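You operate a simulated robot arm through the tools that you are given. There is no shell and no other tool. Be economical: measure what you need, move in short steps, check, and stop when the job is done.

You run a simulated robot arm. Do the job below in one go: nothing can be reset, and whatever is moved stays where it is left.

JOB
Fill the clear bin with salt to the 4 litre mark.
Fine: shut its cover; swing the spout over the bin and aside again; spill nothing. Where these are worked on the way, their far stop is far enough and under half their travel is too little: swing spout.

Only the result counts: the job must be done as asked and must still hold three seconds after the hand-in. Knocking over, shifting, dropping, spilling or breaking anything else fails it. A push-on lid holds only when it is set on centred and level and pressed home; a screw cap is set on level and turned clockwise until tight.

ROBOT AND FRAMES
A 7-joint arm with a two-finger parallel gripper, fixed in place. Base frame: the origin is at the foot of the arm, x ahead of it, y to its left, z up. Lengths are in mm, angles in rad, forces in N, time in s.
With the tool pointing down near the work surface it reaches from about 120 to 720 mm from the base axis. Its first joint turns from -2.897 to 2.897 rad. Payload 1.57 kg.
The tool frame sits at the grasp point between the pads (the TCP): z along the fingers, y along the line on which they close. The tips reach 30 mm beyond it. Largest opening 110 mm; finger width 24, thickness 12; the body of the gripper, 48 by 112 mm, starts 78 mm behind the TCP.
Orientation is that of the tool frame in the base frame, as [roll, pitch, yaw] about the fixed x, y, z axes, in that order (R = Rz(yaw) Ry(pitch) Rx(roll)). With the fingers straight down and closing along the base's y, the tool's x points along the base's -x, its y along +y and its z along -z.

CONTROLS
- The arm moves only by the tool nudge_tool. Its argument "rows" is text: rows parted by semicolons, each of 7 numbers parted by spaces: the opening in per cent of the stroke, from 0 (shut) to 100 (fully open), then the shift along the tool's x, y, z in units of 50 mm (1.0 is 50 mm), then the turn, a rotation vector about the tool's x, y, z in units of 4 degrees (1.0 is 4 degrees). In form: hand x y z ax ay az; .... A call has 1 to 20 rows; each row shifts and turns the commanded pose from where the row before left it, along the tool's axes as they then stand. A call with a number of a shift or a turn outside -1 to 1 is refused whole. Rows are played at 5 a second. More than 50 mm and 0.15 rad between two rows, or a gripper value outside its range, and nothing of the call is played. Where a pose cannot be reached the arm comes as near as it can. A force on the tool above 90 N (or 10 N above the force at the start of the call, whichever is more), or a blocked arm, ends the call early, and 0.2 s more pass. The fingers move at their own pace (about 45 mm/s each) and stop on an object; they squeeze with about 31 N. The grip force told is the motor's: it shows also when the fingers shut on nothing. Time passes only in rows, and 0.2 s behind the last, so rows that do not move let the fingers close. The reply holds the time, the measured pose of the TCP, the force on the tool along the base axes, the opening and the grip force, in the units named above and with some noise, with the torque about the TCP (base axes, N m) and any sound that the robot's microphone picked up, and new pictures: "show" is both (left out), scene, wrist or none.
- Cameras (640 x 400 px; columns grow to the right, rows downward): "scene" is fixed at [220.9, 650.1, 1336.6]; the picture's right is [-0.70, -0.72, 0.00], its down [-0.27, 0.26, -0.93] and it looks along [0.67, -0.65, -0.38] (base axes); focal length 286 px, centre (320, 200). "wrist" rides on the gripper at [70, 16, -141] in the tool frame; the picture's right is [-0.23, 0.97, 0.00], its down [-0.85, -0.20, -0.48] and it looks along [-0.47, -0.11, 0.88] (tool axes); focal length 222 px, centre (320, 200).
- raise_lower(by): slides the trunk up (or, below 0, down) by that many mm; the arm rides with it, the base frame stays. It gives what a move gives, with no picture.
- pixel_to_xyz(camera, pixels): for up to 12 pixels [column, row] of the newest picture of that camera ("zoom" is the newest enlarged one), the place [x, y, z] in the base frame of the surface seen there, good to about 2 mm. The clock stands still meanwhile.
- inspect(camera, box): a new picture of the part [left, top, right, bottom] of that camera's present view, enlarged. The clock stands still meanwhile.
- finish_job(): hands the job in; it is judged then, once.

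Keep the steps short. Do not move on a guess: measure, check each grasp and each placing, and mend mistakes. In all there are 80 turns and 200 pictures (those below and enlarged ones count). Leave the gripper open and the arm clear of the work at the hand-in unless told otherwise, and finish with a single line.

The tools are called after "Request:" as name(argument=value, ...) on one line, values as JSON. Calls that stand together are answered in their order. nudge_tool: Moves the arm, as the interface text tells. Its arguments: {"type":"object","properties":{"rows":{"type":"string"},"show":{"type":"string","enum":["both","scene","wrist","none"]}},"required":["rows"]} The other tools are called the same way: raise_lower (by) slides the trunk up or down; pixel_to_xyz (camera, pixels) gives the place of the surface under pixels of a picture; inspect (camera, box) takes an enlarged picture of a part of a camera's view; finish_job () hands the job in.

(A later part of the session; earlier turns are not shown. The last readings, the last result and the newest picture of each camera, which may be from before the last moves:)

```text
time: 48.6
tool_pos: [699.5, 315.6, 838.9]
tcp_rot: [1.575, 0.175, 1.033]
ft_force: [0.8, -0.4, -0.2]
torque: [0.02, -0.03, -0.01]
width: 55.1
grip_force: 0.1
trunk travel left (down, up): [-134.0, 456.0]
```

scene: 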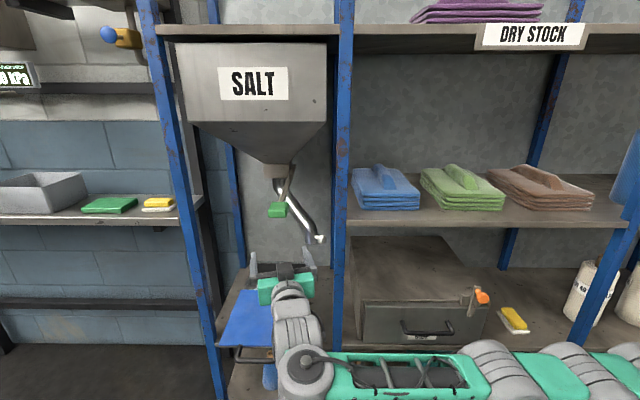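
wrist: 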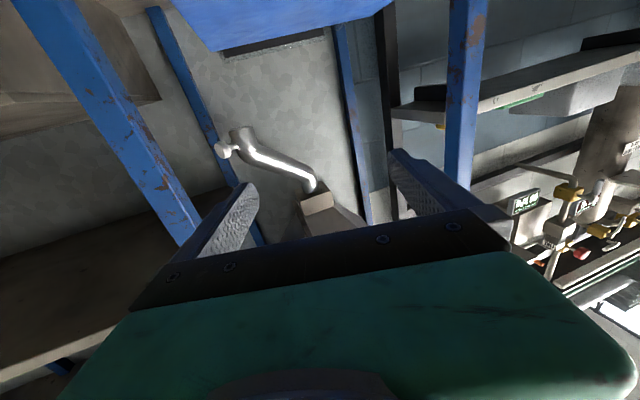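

The post's left edge is at u=-581, front at v=381. I'll finish the roll, move to a stage point (774,152,839) inside the opening, left of the post, and set the yaw to -40°.

Request:
nudge_tool(rows="50 0 0 0 0 0 1;50 0 0 0 0 0 1;50 0 0 0 0 0 .5;50 -.51 0 .74 0 0 0;50 -.51 0 .74 0 0 0;50 -.51 0 .74 0 0 0;50 -.51 0 .74 0 0 0;50 0 0 0 0 -.8 0;50 0 0 0 0 -.75 0;50 0 0 0 0 -.75 0", show="both")

Request:
inspect(camera="scene", box=[250, 220, 370, 330])

```text
time: 50.8
tool_pos: [773.8, 150.5, 839.6]
tcp_rot: [1.572, 0.0, 0.873]
ft_force: [-0.5, 0.5, 0.4]
torque: [0.05, 0.0, 0.03]
width: 55.2
grip_force: 0.0
trunk travel left (down, up): [-134.0, 456.0]
```

scene: 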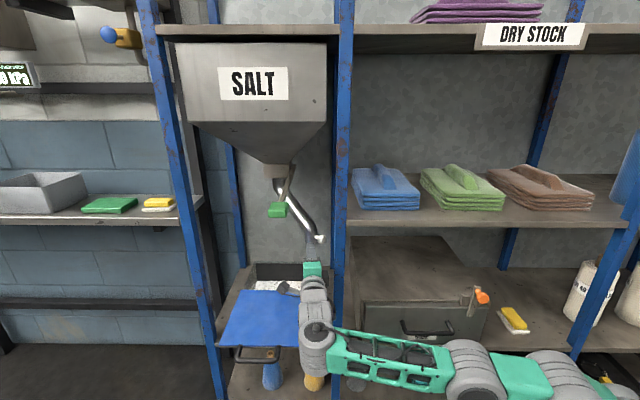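
wrist: 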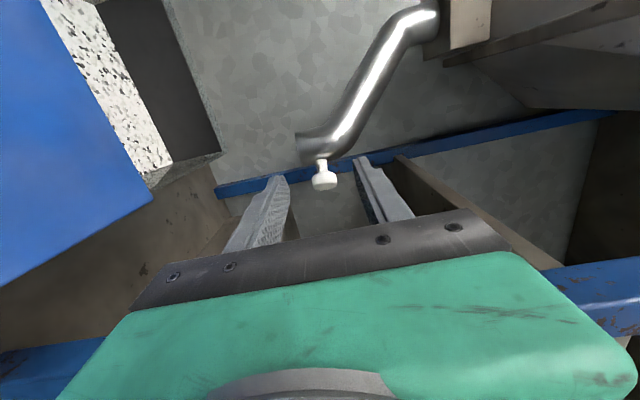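

```text
3.64 times, centred on (310, 275) of scene
```

zoom: 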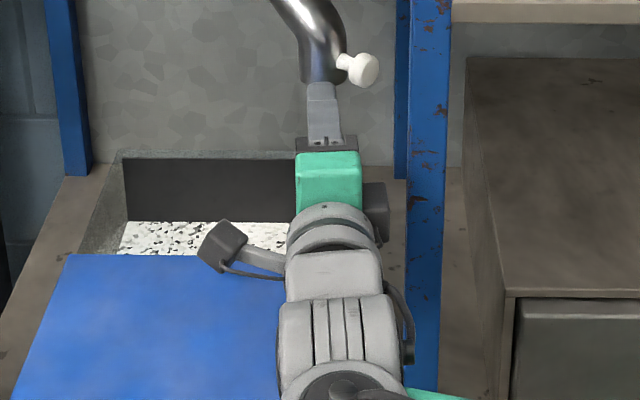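

Lined up well: the knob at wrist (323,180) sits between the open fingers. The small box on the right of the hand is about 16 mm from the post. I'll advance two thirds of the way and check.

Request:
nudge_tool(rows="50 -.13 0 .627 0 0 0;50 -.13 0 .627 0 0 0;50 0 0 0 0 0 0", show="wrist")

Request:
inspect(camera="scene", box=[270, 220, 360, 300])

```text
time: 51.6
tool_pos: [814.1, 101.9, 838.9]
tcp_rot: [1.573, 0.001, 0.873]
ft_force: [0.3, 1.0, 0.1]
torque: [0.01, -0.01, 0.01]
width: 55.0
grip_force: 0.0
trunk travel left (down, up): [-134.0, 456.0]
```

wrist: 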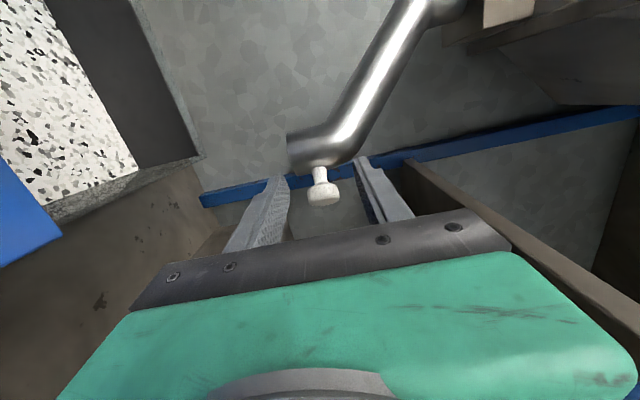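

```text
5.00 times, centred on (315, 260) of scene
```

zoom: 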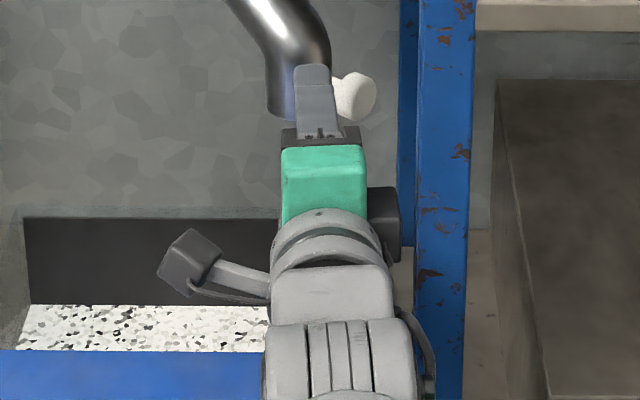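

The knob is 24 mm to the right of the finger plane and I still need 32 mm forward. The box on the hand is close to the post, so I'll measure that gap before going on.

Request:
pixel_to_xyz(camera="zoom", pixels=[[396, 200], [396, 220], [390, 245], [418, 210], [418, 250], [396, 240], [380, 205], [412, 340], [428, 360], [428, 385], [408, 210], [340, 180]])

Request:
inspect(camera="scene", box=[320, 240, 350, 300])

```text
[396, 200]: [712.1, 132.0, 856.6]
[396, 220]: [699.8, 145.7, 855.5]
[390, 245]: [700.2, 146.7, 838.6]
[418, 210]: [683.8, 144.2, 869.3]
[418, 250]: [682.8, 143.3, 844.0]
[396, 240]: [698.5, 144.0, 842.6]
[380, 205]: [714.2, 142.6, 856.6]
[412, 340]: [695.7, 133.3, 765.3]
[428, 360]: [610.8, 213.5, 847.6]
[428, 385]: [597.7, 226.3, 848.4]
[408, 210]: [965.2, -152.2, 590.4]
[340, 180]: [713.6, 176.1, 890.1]
```

```text
6.67 times, centred on (335, 270) of scene
```

zoom: 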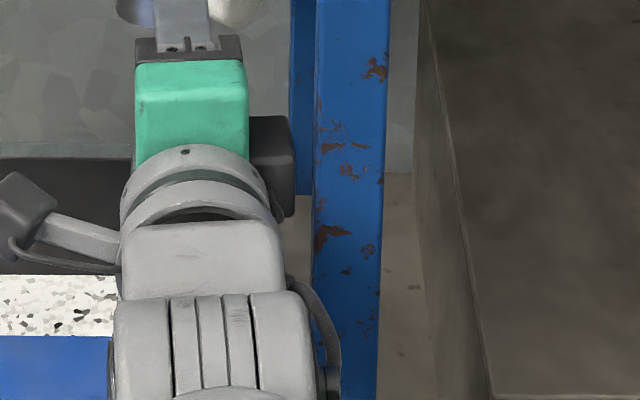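

The gap from box to post is about 11 mm and the post is about 32 mm deep. If I go forward first (29 mm), the box passes behind the post, and then I can move right. Doing the forward part now.

Request:
nudge_tool(rows="50 -.026 0 .294 0 0 0;50 -.026 0 .294 0 0 0;50 0 0 0 0 0 0", show="wrist")

Request:
inspect(camera="scene", box=[290, 225, 360, 290])

Request:
inspect(camera="wrist", box=[250, 110, 410, 230])

```text
time: 52.4
tool_pos: [836.0, 80.4, 840.0]
tcp_rot: [1.572, 0.001, 0.873]
ft_force: [-0.1, -0.3, -0.2]
torque: [-0.01, -0.01, 0.01]
width: 55.1
grip_force: 0.0
trunk travel left (down, up): [-134.0, 456.0]
```

wrist: 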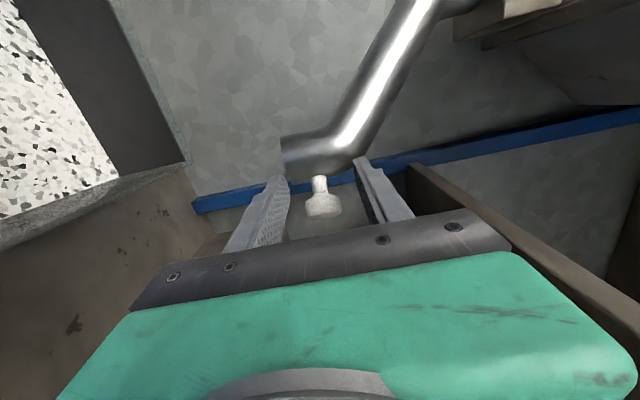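

```text
6.15 times, centred on (325, 258) of scene
```

zoom: 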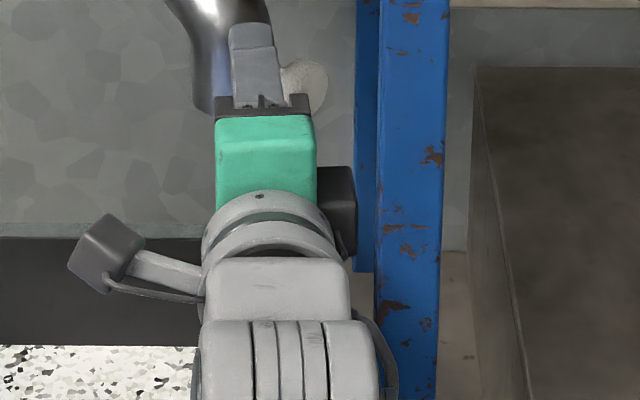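

```text
3.33 times, centred on (330, 170) of wrist
```

zoom: 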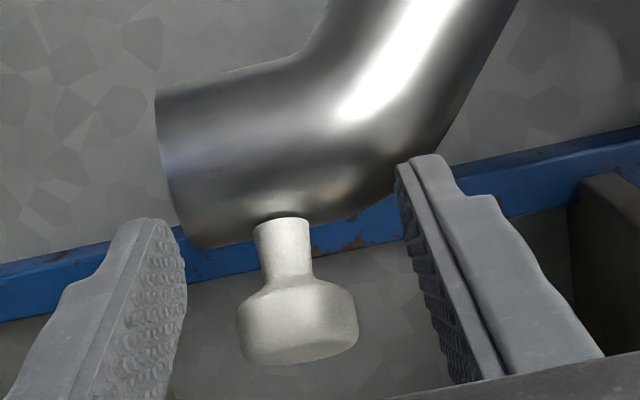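

Request:
pixel_to_xyz(camera="zoom", pixels=[[295, 310], [250, 320], [345, 320], [290, 345], [285, 245], [295, 290], [280, 200], [180, 300], [415, 250], [150, 240], [425, 165]])

Request:
pixel_to_xyz(camera="scene", pixels=[[330, 254], [330, 260], [329, 264], [328, 252], [336, 255], [336, 265], [334, 265], [322, 290]])

```text
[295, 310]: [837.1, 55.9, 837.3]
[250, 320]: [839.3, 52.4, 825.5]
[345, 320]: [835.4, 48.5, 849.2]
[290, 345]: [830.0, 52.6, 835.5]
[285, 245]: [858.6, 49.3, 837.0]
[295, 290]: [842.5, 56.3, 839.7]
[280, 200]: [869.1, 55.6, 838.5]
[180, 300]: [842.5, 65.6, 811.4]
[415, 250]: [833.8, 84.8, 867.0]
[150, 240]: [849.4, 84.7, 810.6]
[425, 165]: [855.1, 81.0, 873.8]
```

```text
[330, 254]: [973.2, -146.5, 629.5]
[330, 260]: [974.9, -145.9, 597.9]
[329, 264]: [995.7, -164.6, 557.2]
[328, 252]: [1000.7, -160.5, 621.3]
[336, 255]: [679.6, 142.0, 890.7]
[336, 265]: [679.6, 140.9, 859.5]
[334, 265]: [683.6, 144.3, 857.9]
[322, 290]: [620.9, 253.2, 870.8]
```

Knob centre is (837,42,837), which is 29 mm to the right of the finger plane. No reach warning so far, so I'll try more yaw here. It swings the hand's tail away from the post and the tips toward the knob.

Request:
nudge_tool(rows="50 0 0 0 0 -1 0;50 0 0 0 0 -1 0;50 0 0 0 0 0 0", show="none")

```text
time: 53.2
tool_pos: [816.0, 69.0, 830.8]
tcp_rot: [1.574, -0.001, 0.802]
ft_force: [0.0, 0.0, 0.5]
torque: [0.01, 0.0, -0.01]
width: 55.1
grip_force: 0.0
out of reach, approached as far as the arm can: row 1, 2
trunk travel left (down, up): [-134.0, 456.0]
```

It compromised to a good pose: (816,69,831), yaw -44°, no contact, knob only 5 mm off the finger plane and 34 mm ahead. I'll go up 7 mm and forward 12 mm.

Request:
nudge_tool(rows="50 -.03 .14 .12 0 0 0;50 -.03 0 .14 0 0 0;50 0 0 0 0 0 0", show="wrist")

Request:
inspect(camera="scene", box=[290, 225, 360, 290])

```text
time: 54.0
tool_pos: [822.8, 58.8, 836.6]
tcp_rot: [1.573, 0.002, 0.805]
ft_force: [-1.0, -0.4, 0.2]
torque: [0.02, -0.06, 0.01]
width: 54.9
grip_force: 0.2
trunk travel left (down, up): [-134.0, 456.0]
```

wrist: 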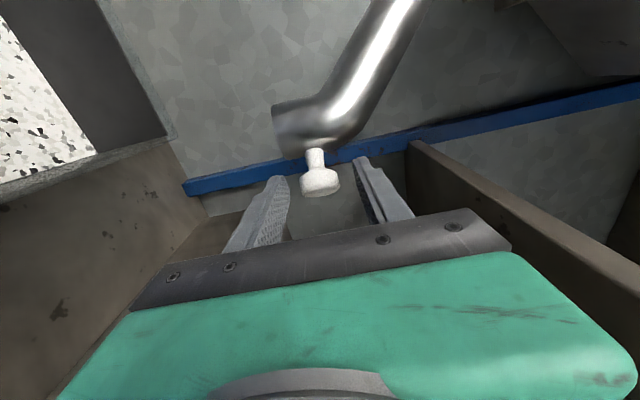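

```text
6.15 times, centred on (325, 258) of scene
```

zoom: 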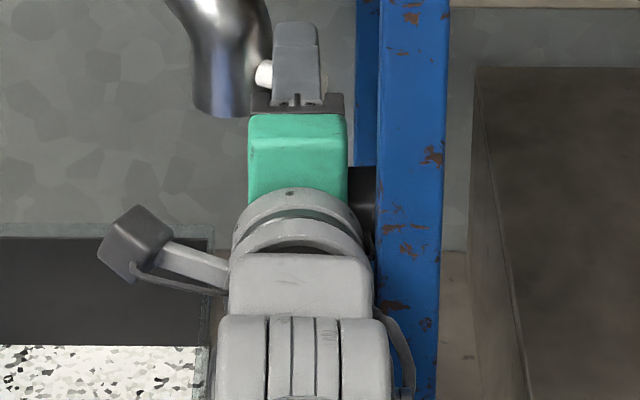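

The knob is now centred between the pads (22 mm ahead of the TCP, 2 mm off), with no contact force. Closing on it.

Request:
nudge_tool(rows="0 0 0 0 0 0 0;0 0 0 0 0 0 0;0 0 0 0 0 0 0;0 0 0 0 0 0 0", show="none")

```text
time: 55.0
tool_pos: [824.3, 59.0, 835.4]
tcp_rot: [1.575, 0.004, 0.801]
ft_force: [-5.3, 0.3, -7.8]
torque: [0.14, 0.16, 0.02]
width: 31.5
grip_force: 37.1
trunk travel left (down, up): [-134.0, 456.0]
```

Gripped (31.5 mm, 37 N). I'll swing the spout left along its arc about (1030,48), starting with two 5° steps and a check.

Request:
nudge_tool(rows="0 .112 0 -.116 0 .36 0;0 .112 0 -.116 0 .36 0;0 .127 0 -.1 0 .36 0;0 .127 0 -.1 0 .36 0;0 0 0 0 0 0 0", show="both")

```text
time: 56.2
tool_pos: [822.3, 90.7, 835.3]
tcp_rot: [1.577, 0.001, 0.901]
ft_force: [-6.3, -6.6, -14.5]
torque: [0.31, 0.25, -1.34]
width: 31.3
grip_force: 40.4
trunk travel left (down, up): [-134.0, 456.0]
```

scene: 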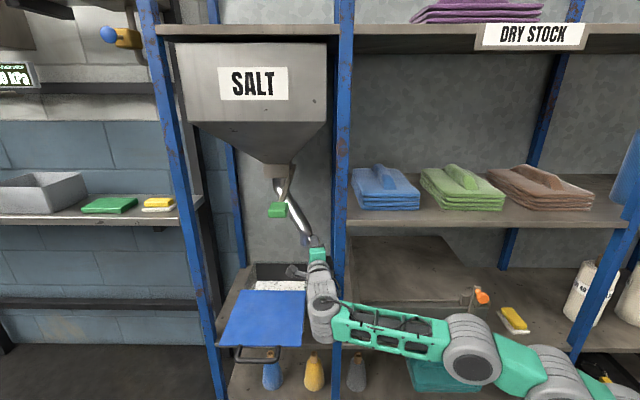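
wrist: 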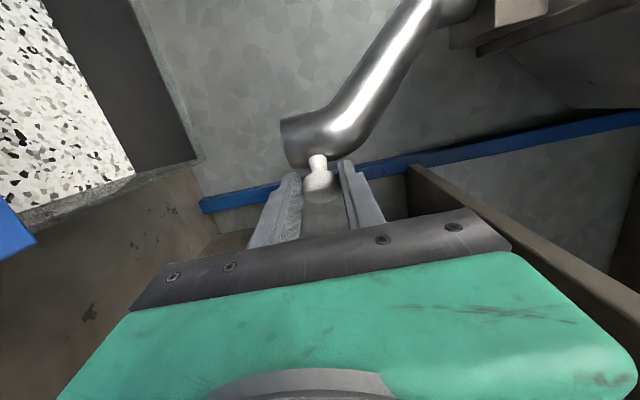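

The spout follows with small forces. Continuing along the arc.

Request:
nudge_tool(rows="0 .138 -.03 -.078 0 .36 0;0 .138 0 -.078 0 .36 0;0 .149 0 -.056 0 .36 0;0 .149 0 -.056 0 .36 0;0 .154 0 -.033 0 .36 0;0 .154 0 -.033 0 .36 0;0 0 0 0 0 0 0", show="both")

```text
time: 57.8
tool_pos: [833.9, 137.4, 835.4]
tcp_rot: [1.574, 0.001, 1.055]
ft_force: [-11.7, -3.6, -10.7]
torque: [0.21, 0.11, -1.24]
width: 31.3
grip_force: 40.0
trunk travel left (down, up): [-134.0, 456.0]
```

scene: 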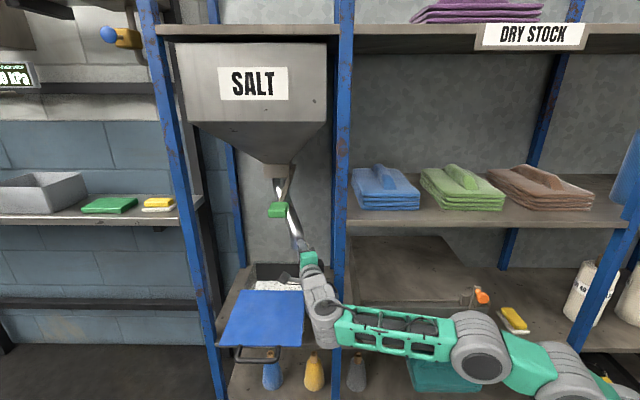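
wrist: 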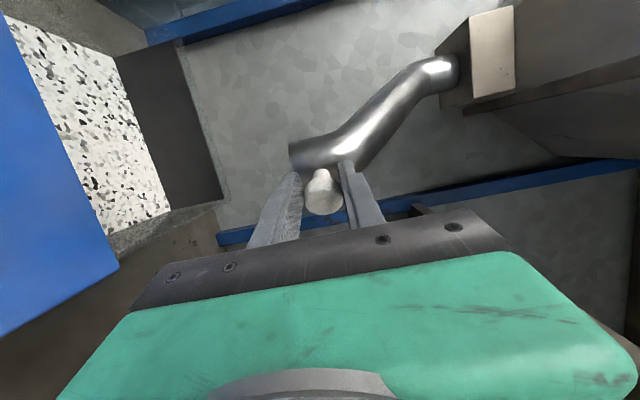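

Good. Next, the remaining steps to about 43°.

Request:
nudge_tool(rows="0 .158 0 -.013 0 .36 0;0 .158 0 -.013 0 .36 0;0 .157 0 .014 0 .36 0;0 .157 0 .014 0 .36 0;0 .154 0 .034 0 .36 0;0 .154 0 .034 0 .36 0;0 .148 0 .059 0 .36 0;0 .148 0 .059 0 .36 0;0 0 0 0 0 0 0", show="both")

Request:
inspect(camera="scene", box=[220, 180, 340, 300])

```text
time: 59.8
tool_pos: [868.9, 189.7, 834.6]
tcp_rot: [1.572, 0.001, 1.254]
ft_force: [-0.6, 0.0, -0.5]
torque: [0.0, 0.03, -0.01]
width: 0.0
grip_force: 21.5
trunk travel left (down, up): [-134.0, 456.0]
```

scene: 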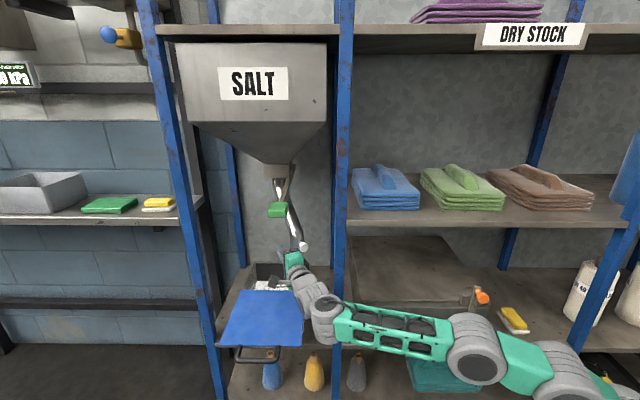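
wrist: 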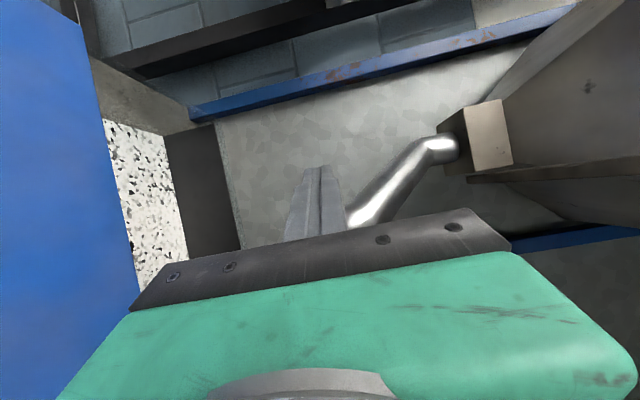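

```text
3.33 times, centred on (280, 240) of scene
```

zoom: 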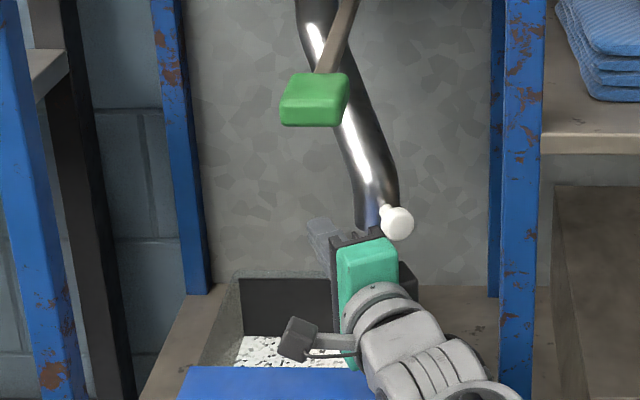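

It slipped off at about 28°. I'll measure where the knob and tube are now.

Request:
pixel_to_xyz(camera="scene", pixels=[[303, 247], [300, 243], [305, 246], [295, 240], [292, 236], [297, 232]])

```text
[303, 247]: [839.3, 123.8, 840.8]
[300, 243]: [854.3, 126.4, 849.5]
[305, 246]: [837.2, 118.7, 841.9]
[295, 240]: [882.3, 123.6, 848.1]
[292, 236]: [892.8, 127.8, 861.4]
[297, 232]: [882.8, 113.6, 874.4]
```

The spout sits at about 20°, and the knob at (846,117) is now well away from the post. I'll back out, swing round, and come in on the right side of the knob with closed fingers to push it the rest of the way.

Request:
nudge_tool(rows="0 0 .06 -.8 0 0 0;0 0 0 -.8 0 0 0;0 0 0 0 0 -1 0;0 0 0 0 0 -1 0;0 0 0 0 0 -1 0;0 0 0 0 0 -1 0;0 0 0 0 0 -1 0;0 -.64 0 .235 0 0 0;0 -.64 0 .235 0 0 0;0 0 0 0 0 0 0", show="wrist")

```text
time: 62.0
tool_pos: [750.1, 131.1, 830.9]
tcp_rot: [1.572, 0.0, 0.907]
ft_force: [0.0, 0.2, -0.4]
torque: [0.01, -0.02, -0.02]
width: 0.0
grip_force: 21.3
out of reach, approached as far as the arm can: row 6, 7
trunk travel left (down, up): [-134.0, 456.0]
```

wrist: 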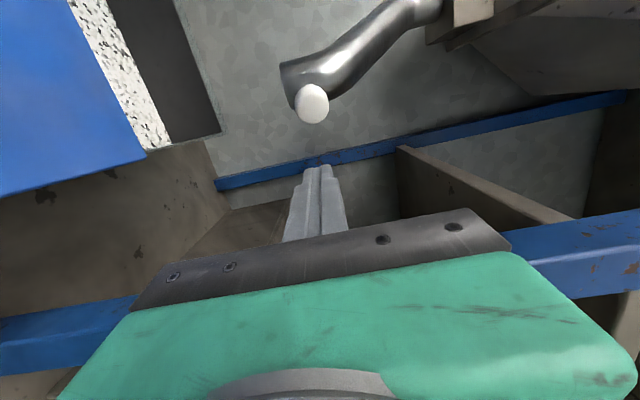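

At (750,131), yaw -38°, free. I'll shift 23 mm left to keep clear of the post, then go 77 mm forward to lie right of the knob.

Request:
nudge_tool(rows="0 .47 .14 0 0 0 0;0 0 0 .77 0 0 0;0 0 0 .77 0 0 0;0 0 0 0 0 0 0", show="both")

Request:
inspect(camera="scene", box=[260, 210, 360, 300])

```text
time: 62.8
tool_pos: [802.9, 113.6, 838.3]
tcp_rot: [1.58, 0.004, 0.888]
ft_force: [-65.3, 13.7, -3.1]
torque: [-0.17, 0.11, -0.11]
width: 0.1
grip_force: 21.3
trunk travel left (down, up): [-134.0, 456.0]
stopped in row 3: the force on the tool passed its limit (the readings are from after the stop); the commanded pose is now the measured one
```

scene: 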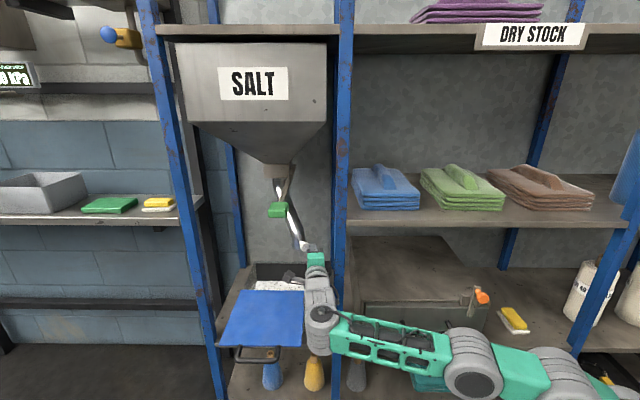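
wrist: 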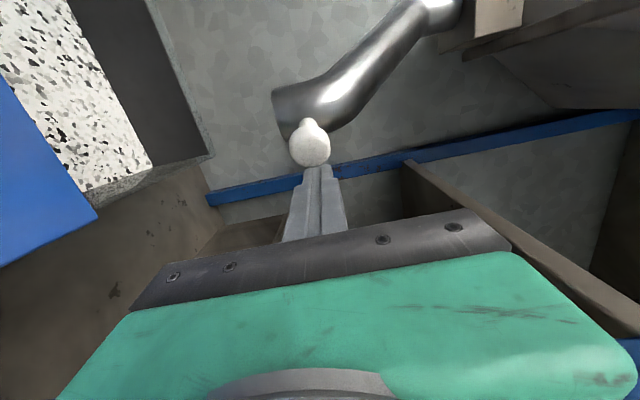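

```text
4.44 times, centred on (310, 255) of scene
```

zoom: 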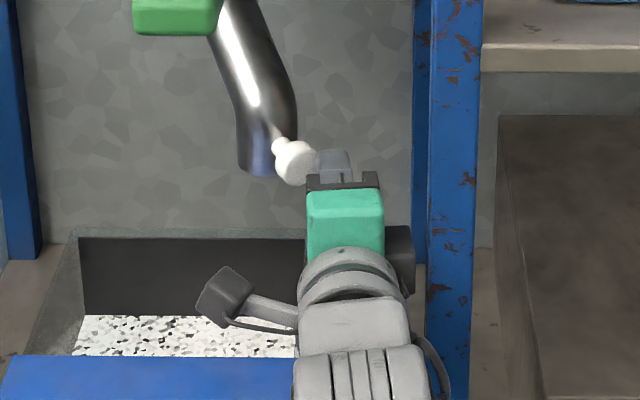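

The fingertip met the knob's edge head-on (65 N, radial). I'll back off a little and measure the knob from the wrist view.

Request:
nudge_tool(rows="0 0 0 -.3 0 0 0;0 0 0 0 0 0 0", show="wrist")

Request:
inspect(camera="wrist", box=[250, 90, 390, 195])

Request:
pixel_to_xyz(camera="zoom", pixels=[[275, 210], [240, 200], [310, 200], [275, 175], [275, 240], [250, 130], [150, 100], [300, 300], [230, 220], [310, 230]])

```text
time: 63.4
tool_pos: [796.8, 123.0, 833.8]
tcp_rot: [1.584, 0.005, 0.893]
ft_force: [0.4, -0.4, -0.8]
torque: [0.03, -0.01, -0.01]
width: 0.0
grip_force: 21.3
trunk travel left (down, up): [-134.0, 456.0]
```

wrist: 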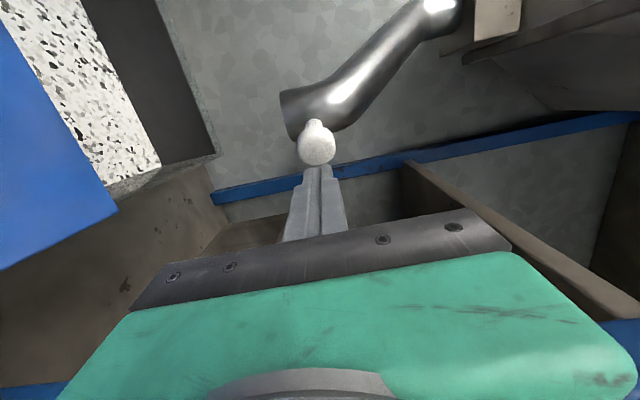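

```text
3.81 times, centred on (320, 142) of wrist
```

zoom: 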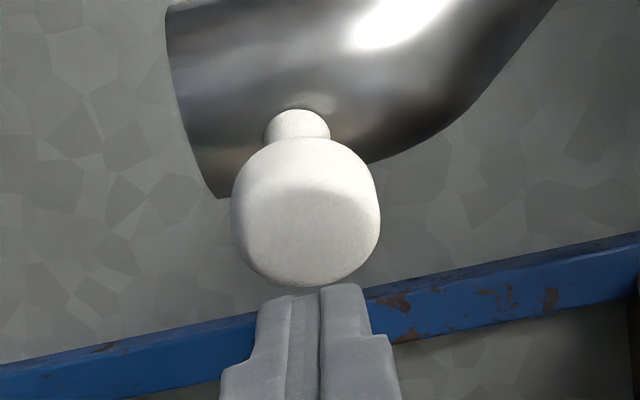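

```text
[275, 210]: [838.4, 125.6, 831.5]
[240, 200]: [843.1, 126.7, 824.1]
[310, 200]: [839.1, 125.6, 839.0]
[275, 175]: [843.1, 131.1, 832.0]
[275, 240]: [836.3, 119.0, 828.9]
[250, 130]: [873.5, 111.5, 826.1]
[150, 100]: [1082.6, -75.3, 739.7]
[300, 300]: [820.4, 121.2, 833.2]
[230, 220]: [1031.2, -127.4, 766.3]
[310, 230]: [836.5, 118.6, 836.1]
```

The knob is 25 mm left of the finger axis, so the finger was only grazing it. I'll shift 5 mm right, advance 40 mm along its right side, then check.

Request:
nudge_tool(rows="0 -.1 .06 0 0 0 0;0 0 0 .4 0 0 0;0 0 0 .4 0 0 0;0 0 0 0 0 0 0", show="wrist")

```text
time: 64.4
tool_pos: [824.9, 93.3, 836.3]
tcp_rot: [1.584, 0.005, 0.893]
ft_force: [0.7, 0.1, 0.3]
torque: [0.01, 0.0, -0.01]
width: 0.0
grip_force: 21.9
trunk travel left (down, up): [-134.0, 456.0]
```

wrist: 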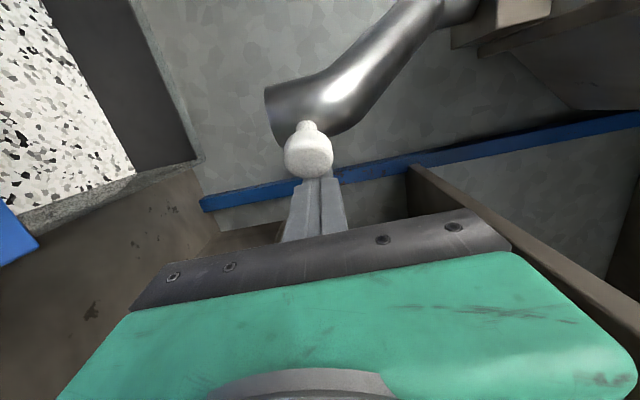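

The finger lies along the right side of the knob, no contact. Now I'll push left along the arc.

Request:
nudge_tool(rows="0 .224 0 -.076 0 .75 0;0 .23 0 -.044 0 .75 0;0 .234 0 -.012 0 .75 0;0 .234 0 .018 0 .75 0;0 0 0 0 0 0 0", show="both")

```text
time: 65.6
tool_pos: [846.8, 132.3, 836.2]
tcp_rot: [1.585, 0.003, 1.101]
ft_force: [-1.0, -1.0, -0.4]
torque: [-0.04, -0.02, 0.0]
width: 0.0
grip_force: 20.9
trunk travel left (down, up): [-134.0, 456.0]
```

scene: 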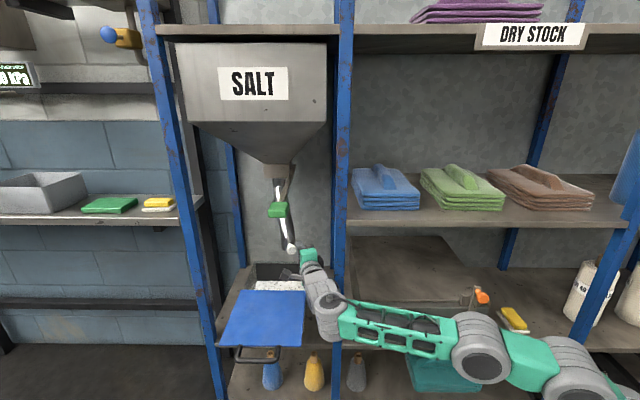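
wrist: 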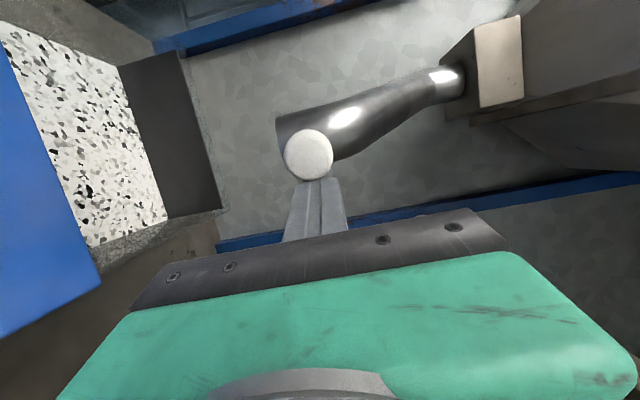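

It's swinging easily. Continuing toward the stop.

Request:
nudge_tool(rows="0 .228 0 .05 0 .75 0;0 .222 0 .082 0 .75 0;0 .208 0 .112 0 .75 0;0 .2 0 .13 0 .5 0;0 0 0 0 0 0 0", show="both")

Request:
inspect(camera="scene", box=[220, 150, 340, 300])

```text
time: 66.8
tool_pos: [877.3, 168.3, 836.6]
tcp_rot: [1.585, 0.002, 1.293]
ft_force: [-56.8, 7.0, -7.4]
torque: [0.73, 0.22, 0.41]
width: 0.0
grip_force: 21.0
trunk travel left (down, up): [-134.0, 456.0]
```

scene: 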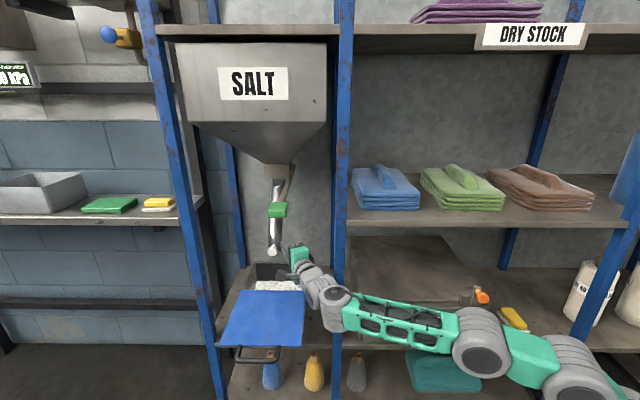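
wrist: 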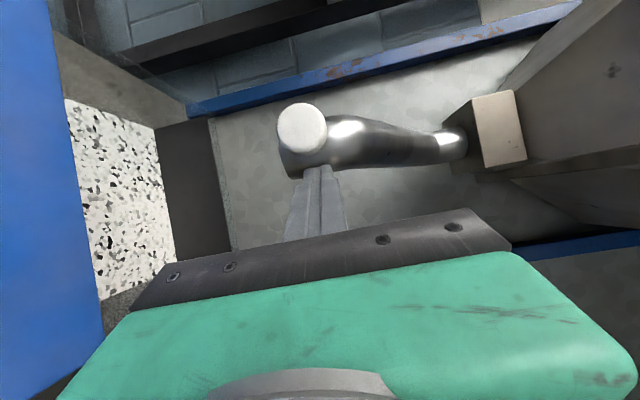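

```text
2.67 times, centred on (280, 225) of scene
```

zoom: 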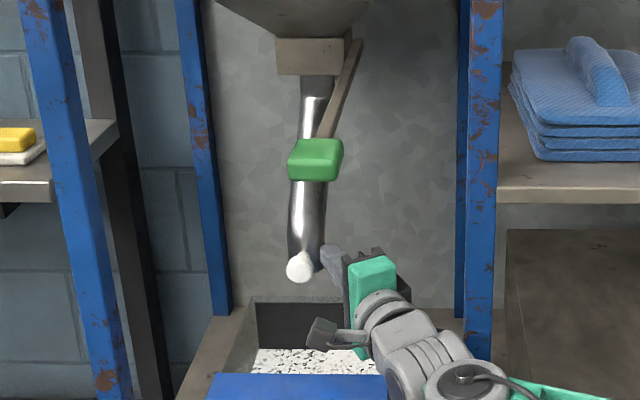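

The spout is now over the bin against its stop (57 N). I'll back straight out and raise the trunk to lever height.

Request:
nudge_tool(rows="0 -.1 0 -.3 0 0 0;0 -.03 0 -.75 0 0 0;0 0 0 -.75 0 0 0;0 0 0 -.75 0 0 0;0 0 0 -.75 0 0 0;0 0 0 -.4 0 0 0;0 0 0 0 0 0 0", show="scene")

Request:
inspect(camera="scene", box=[220, 150, 340, 350])

Request:
pixel_to_xyz(camera="scene", pixels=[[272, 250], [276, 245], [270, 246], [277, 210], [277, 204], [277, 216], [271, 210], [285, 208], [291, 170], [283, 196]])

```text
time: 68.4
tool_pos: [700.7, 210.9, 839.4]
tcp_rot: [1.584, 0.002, 1.293]
ft_force: [0.1, 0.6, -1.1]
torque: [0.01, 0.04, 0.03]
width: 0.1
grip_force: 20.8
trunk travel left (down, up): [-134.0, 456.0]
```

scene: 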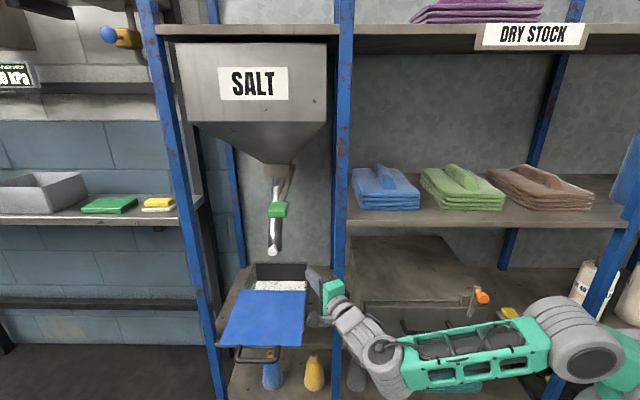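

```text
2.00 times, centred on (280, 250) of scene
```

zoom: 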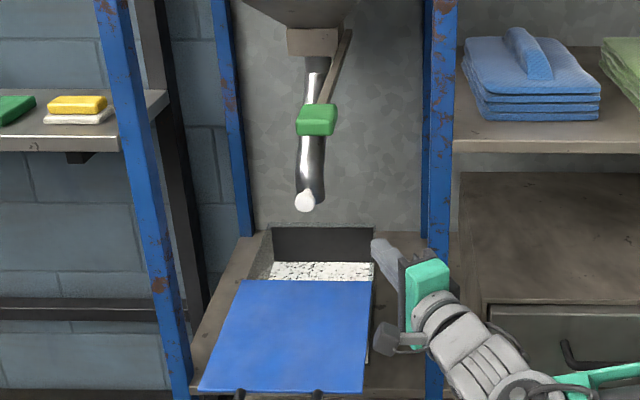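

```text
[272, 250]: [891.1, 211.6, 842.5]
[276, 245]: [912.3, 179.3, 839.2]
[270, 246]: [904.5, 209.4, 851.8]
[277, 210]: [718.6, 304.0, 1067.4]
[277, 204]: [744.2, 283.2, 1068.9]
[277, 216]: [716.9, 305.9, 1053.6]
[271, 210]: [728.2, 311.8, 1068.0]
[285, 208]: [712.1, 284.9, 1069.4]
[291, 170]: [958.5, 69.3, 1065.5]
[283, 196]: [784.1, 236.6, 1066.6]
```

The spout stands over the bin, with its outlet near v≈545. The green handle is at about (720,300), z 1045–1069. I'll raise the trunk 220 mm, back off, and line up in front of the handle with an open fork.

Request:
raise_lower(by=220)

Request:
nudge_tool(rows="60 0 0 -.96 0 0 0;60 0 0 -.96 0 0 0;60 .91 0 0 0 0 0;60 .91 0 0 0 0 0;60 0 0 0 0 0 0", show="both")

```text
time: 70.7
tool_pos: [700.8, 211.0, 1059.0]
tcp_rot: [1.585, -0.001, 1.293]
ft_force: [-0.7, -0.2, 0.2]
torque: [0.01, -0.03, 0.0]
width: 0.2
grip_force: 20.9
trunk travel left (down, up): [-354.0, 236.0]
```

```text
time: 71.9
tool_pos: [633.4, 325.7, 1059.8]
tcp_rot: [1.584, 0.001, 1.294]
ft_force: [-0.1, 1.1, -0.5]
torque: [-0.03, -0.02, -0.01]
width: 66.0
grip_force: 0.1
trunk travel left (down, up): [-354.0, 236.0]
```

scene: 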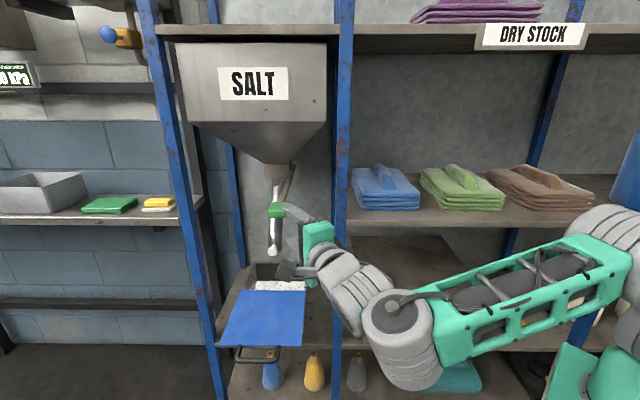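
wrist: 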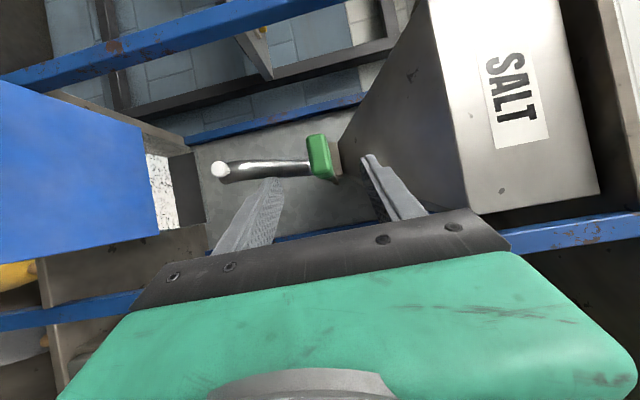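

Request:
inspect(camera="wrist", box=[260, 110, 400, 210])

Request:
pixel_to_xyz(camera="wrist", pixels=[[312, 140], [318, 160], [326, 175], [328, 150], [320, 140], [311, 165], [165, 165], [175, 210]])

```text
4.00 times, centred on (330, 160) of wrist
```

zoom: 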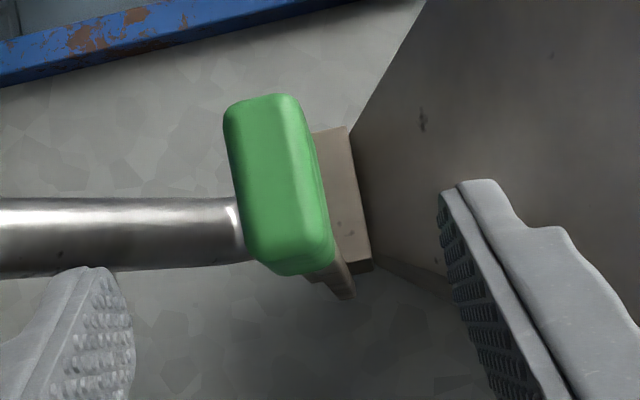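

```text
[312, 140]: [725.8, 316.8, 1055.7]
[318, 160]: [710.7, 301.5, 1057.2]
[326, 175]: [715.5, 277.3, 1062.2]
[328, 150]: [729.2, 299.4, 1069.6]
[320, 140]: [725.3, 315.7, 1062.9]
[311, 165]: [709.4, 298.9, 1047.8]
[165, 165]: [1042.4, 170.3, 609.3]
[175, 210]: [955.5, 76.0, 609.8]
```

The handle centre is at about (725,284,1058), between the fingers. Insert the fork around it.

Request:
nudge_tool(rows="60 -.15 0 .85 0 0 0;60 -.15 0 .85 0 0 0;60 0 0 0 0 0 0", show="wrist")

Request:
inspect(camera="scene", box=[230, 180, 340, 300])

```text
time: 72.7
tool_pos: [711.9, 287.2, 1059.8]
tcp_rot: [1.585, 0.0, 1.293]
ft_force: [-0.2, 0.2, -0.5]
torque: [-0.04, -0.03, 0.01]
width: 66.1
grip_force: 0.1
trunk travel left (down, up): [-354.0, 236.0]
```

wrist: 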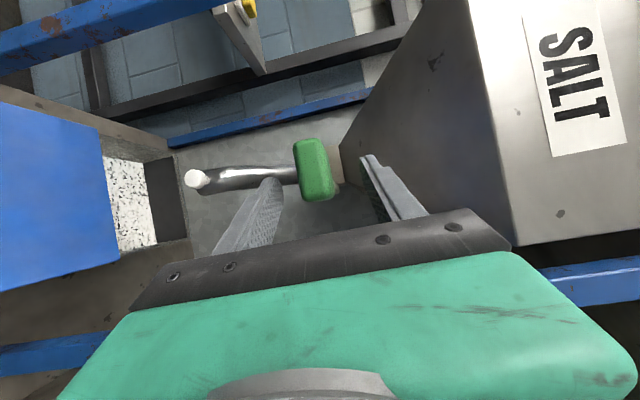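

```text
3.33 times, centred on (285, 240) of scene
```

zoom: 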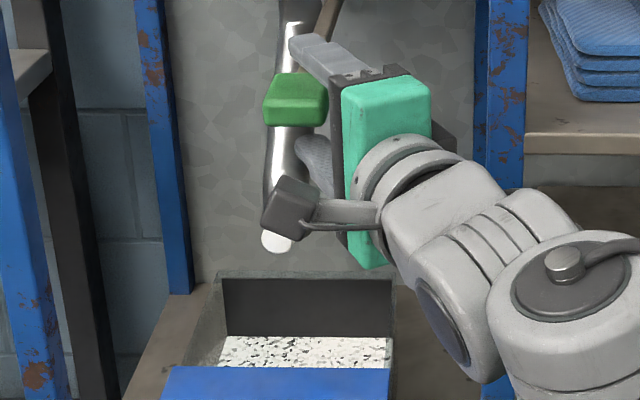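

The fork is a bit to the right of the handle's middle. I'll shift 14 mm left, narrow the fork slightly, then press down about 30 mm and see how the lever responds.

Request:
nudge_tool(rows="45 .28 0 0 0 0 0;45 0 0 0 0 0 0;45 0 -.3 0 0 0 0;45 0 -.3 0 0 0 0;45 0 0 0 0 0 0", show="both")

Request:
inspect(camera="scene", box=[230, 180, 340, 300])

```text
time: 73.9
tool_pos: [714.1, 301.4, 1030.2]
tcp_rot: [1.584, 0.0, 1.292]
ft_force: [-0.1, -0.3, 1.7]
torque: [-0.04, -0.04, -0.01]
width: 50.5
grip_force: 0.9
trunk travel left (down, up): [-354.0, 236.0]
```

scene: 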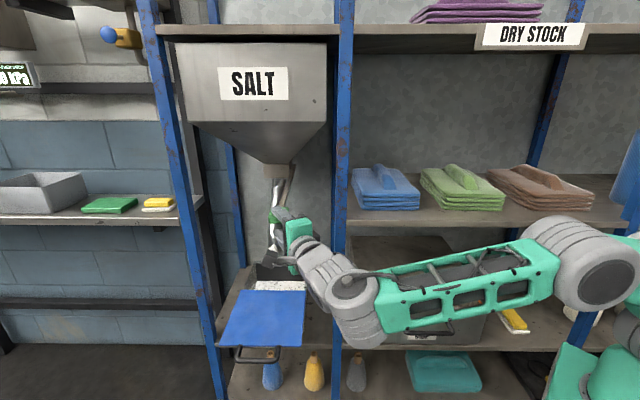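
wrist: 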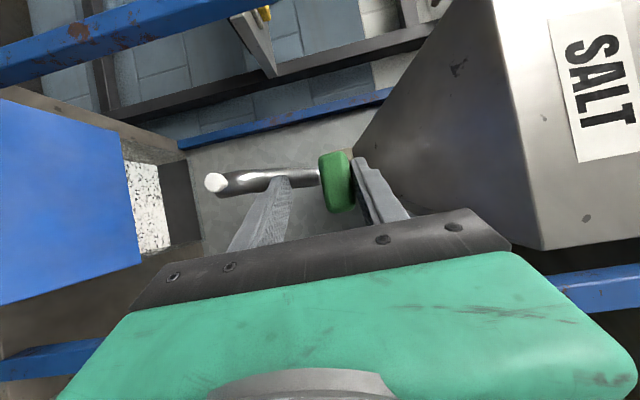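

```text
3.33 times, centred on (285, 240) of scene
```

zoom: 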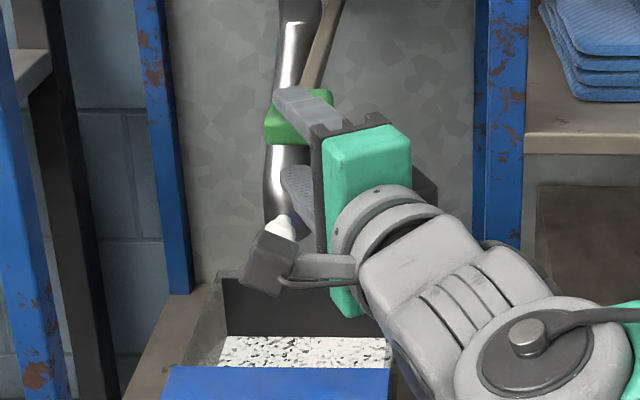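

The lever moves down easily and no salt yet. Another 30 mm down, watching the salt level.

Request:
nudge_tool(rows="45 0 -.3 0 0 0 0;45 0 -.3 .02 0 0 0;45 0 0 0 0 0 0", show="scene")

Request:
inspect(camera="scene", box=[230, 180, 340, 300])

Request:
pixel_to_xyz(camera="scene", pixels=[[265, 286], [280, 286], [298, 286], [275, 283], [290, 283]])

```text
time: 74.7
tool_pos: [715.0, 299.9, 998.7]
tcp_rot: [1.582, 0.0, 1.293]
ft_force: [-0.4, 0.2, 1.9]
torque: [-0.07, -0.05, 0.0]
width: 51.3
grip_force: 0.8
trunk travel left (down, up): [-354.0, 236.0]
```

scene: 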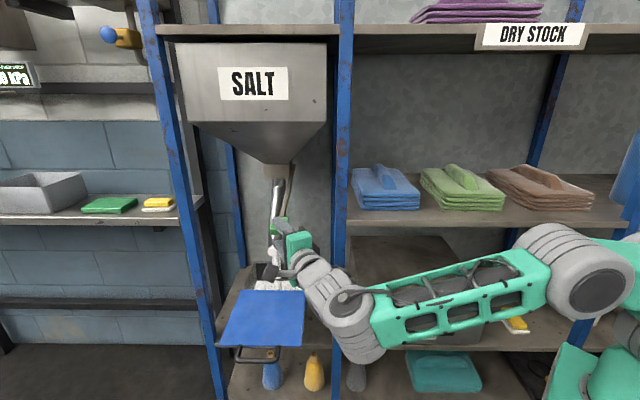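

```text
3.33 times, centred on (285, 240) of scene
```

zoom: 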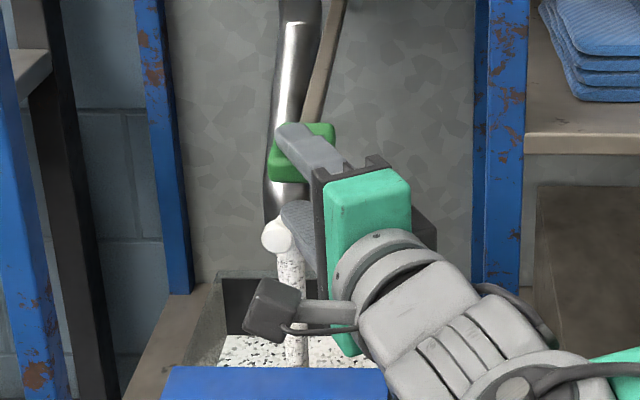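

```text
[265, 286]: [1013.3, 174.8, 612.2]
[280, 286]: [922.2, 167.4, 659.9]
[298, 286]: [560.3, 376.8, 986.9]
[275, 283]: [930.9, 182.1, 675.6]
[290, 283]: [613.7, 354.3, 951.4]
```

Salt is flowing. From the marks I get about 25.2 mm per litre, and the starting level of 2.28 L at z≈610, so the 4 L mark is at z≈653. I'll hold 0.8 s and gauge the rate.

Request:
nudge_tool(rows="45 0 0 0 0 0 0;45 0 0 0 0 0 0;45 0 0 0 0 0 0", show="scene")

Request:
pixel_to_xyz(camera="scene", pixels=[[262, 286], [265, 286], [267, 283], [260, 284], [270, 287]])

Request:
inspect(camera="scene", box=[230, 210, 340, 310])

```text
time: 75.5
tool_pos: [714.3, 300.0, 999.8]
tcp_rot: [1.585, -0.001, 1.293]
ft_force: [0.3, 0.8, 2.2]
torque: [-0.05, -0.05, 0.01]
width: 51.6
grip_force: 1.0
trunk travel left (down, up): [-354.0, 236.0]
```

scene: 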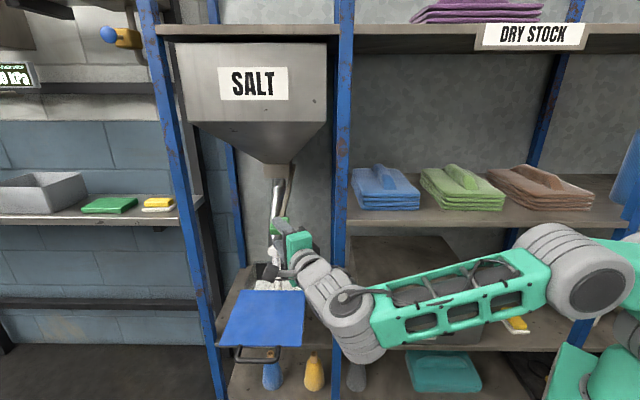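

```text
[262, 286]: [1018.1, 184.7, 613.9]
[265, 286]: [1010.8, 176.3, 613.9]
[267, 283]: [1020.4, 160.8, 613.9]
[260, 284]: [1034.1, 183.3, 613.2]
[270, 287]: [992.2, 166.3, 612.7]
```

```text
4.00 times, centred on (285, 260) of scene
```

zoom: 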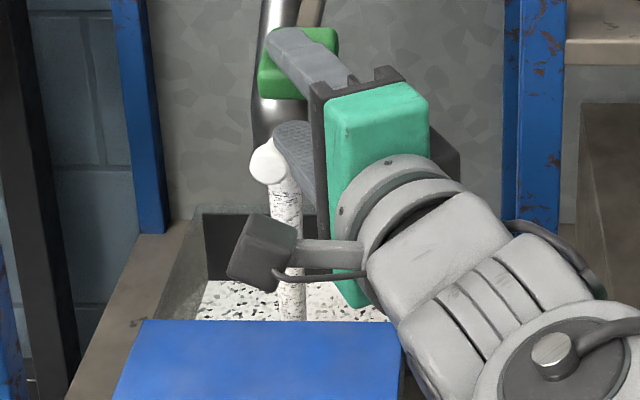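

The rate is about 2–2.5 mm/s, gentle and landing in the bin. I'll hold 4 s and measure again.

Request:
nudge_tool(rows="45 0 0 0 0 0 0;45 0 0 0 0 0 0;45 0 0 0 0 0 0;45 0 0 0 0 0 0;45 0 0 0 0 0 0;45 0 0 0 0 0 0;45 0 0 0 0 0 0;45 0 0 0 0 0 0;45 0 0 0 0 0 0;45 0 0 0 0 0 0;45 0 0 0 0 0 0;45 0 0 0 0 0 0;45 0 0 0 0 0 0;45 0 0 0 0 0 0;45 0 0 0 0 0 0;45 0 0 0 0 0 0;45 0 0 0 0 0 0;45 0 0 0 0 0 0;45 0 0 0 0 0 0;45 0 0 0 0 0 0", show="scene")

Request:
pixel_to_xyz(camera="scene", pixels=[[262, 286], [265, 286], [267, 283], [260, 284], [270, 287], [262, 280]])

```text
time: 79.7
tool_pos: [714.8, 300.9, 999.8]
tcp_rot: [1.583, 0.002, 1.294]
ft_force: [-0.5, -0.3, 2.6]
torque: [-0.05, -0.08, 0.05]
width: 51.3
grip_force: 0.9
trunk travel left (down, up): [-354.0, 236.0]
```

scene: 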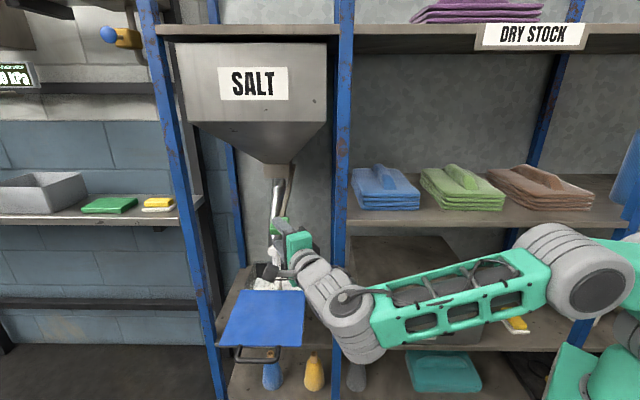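

```text
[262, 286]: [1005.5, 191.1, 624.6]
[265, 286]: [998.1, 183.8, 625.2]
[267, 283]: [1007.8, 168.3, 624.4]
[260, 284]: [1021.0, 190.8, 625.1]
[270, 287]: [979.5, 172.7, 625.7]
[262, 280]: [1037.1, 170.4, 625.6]
```

At 625 now, rising 2.76 mm/s. Hold another 4.2 s.

Request:
nudge_tool(rows="45 0 0 0 0 0 0;45 0 0 0 0 0 0;45 0 0 0 0 0 0;45 0 0 0 0 0 0;45 0 0 0 0 0 0;45 0 0 0 0 0 0;45 0 0 0 0 0 0;45 0 0 0 0 0 0;45 0 0 0 0 0 0;45 0 0 0 0 0 0;45 0 0 0 0 0 0;45 0 0 0 0 0 0;45 0 0 0 0 0 0;45 0 0 0 0 0 0;45 0 0 0 0 0 0;45 0 0 0 0 0 0;45 0 0 0 0 0 0;45 0 0 0 0 0 0;45 0 0 0 0 0 0;45 0 0 0 0 0 0", show="scene")

Request:
pixel_to_xyz(camera="scene", pixels=[[262, 286], [265, 286], [267, 283], [260, 284], [270, 287], [262, 280]])

```text
time: 83.9
tool_pos: [715.8, 301.2, 1000.2]
tcp_rot: [1.587, 0.001, 1.294]
ft_force: [-0.5, 0.5, 1.2]
torque: [-0.08, -0.06, -0.01]
width: 51.5
grip_force: 1.2
trunk travel left (down, up): [-354.0, 236.0]
```

scene: 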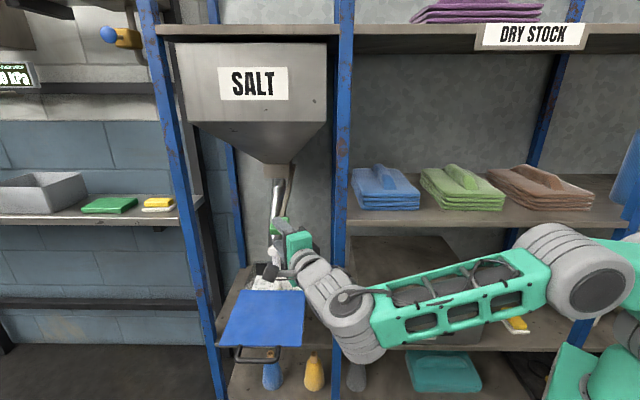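

```text
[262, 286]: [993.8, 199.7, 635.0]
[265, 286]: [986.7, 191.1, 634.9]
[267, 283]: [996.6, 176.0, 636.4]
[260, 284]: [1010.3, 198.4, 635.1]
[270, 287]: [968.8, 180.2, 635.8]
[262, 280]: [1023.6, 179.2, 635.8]
```

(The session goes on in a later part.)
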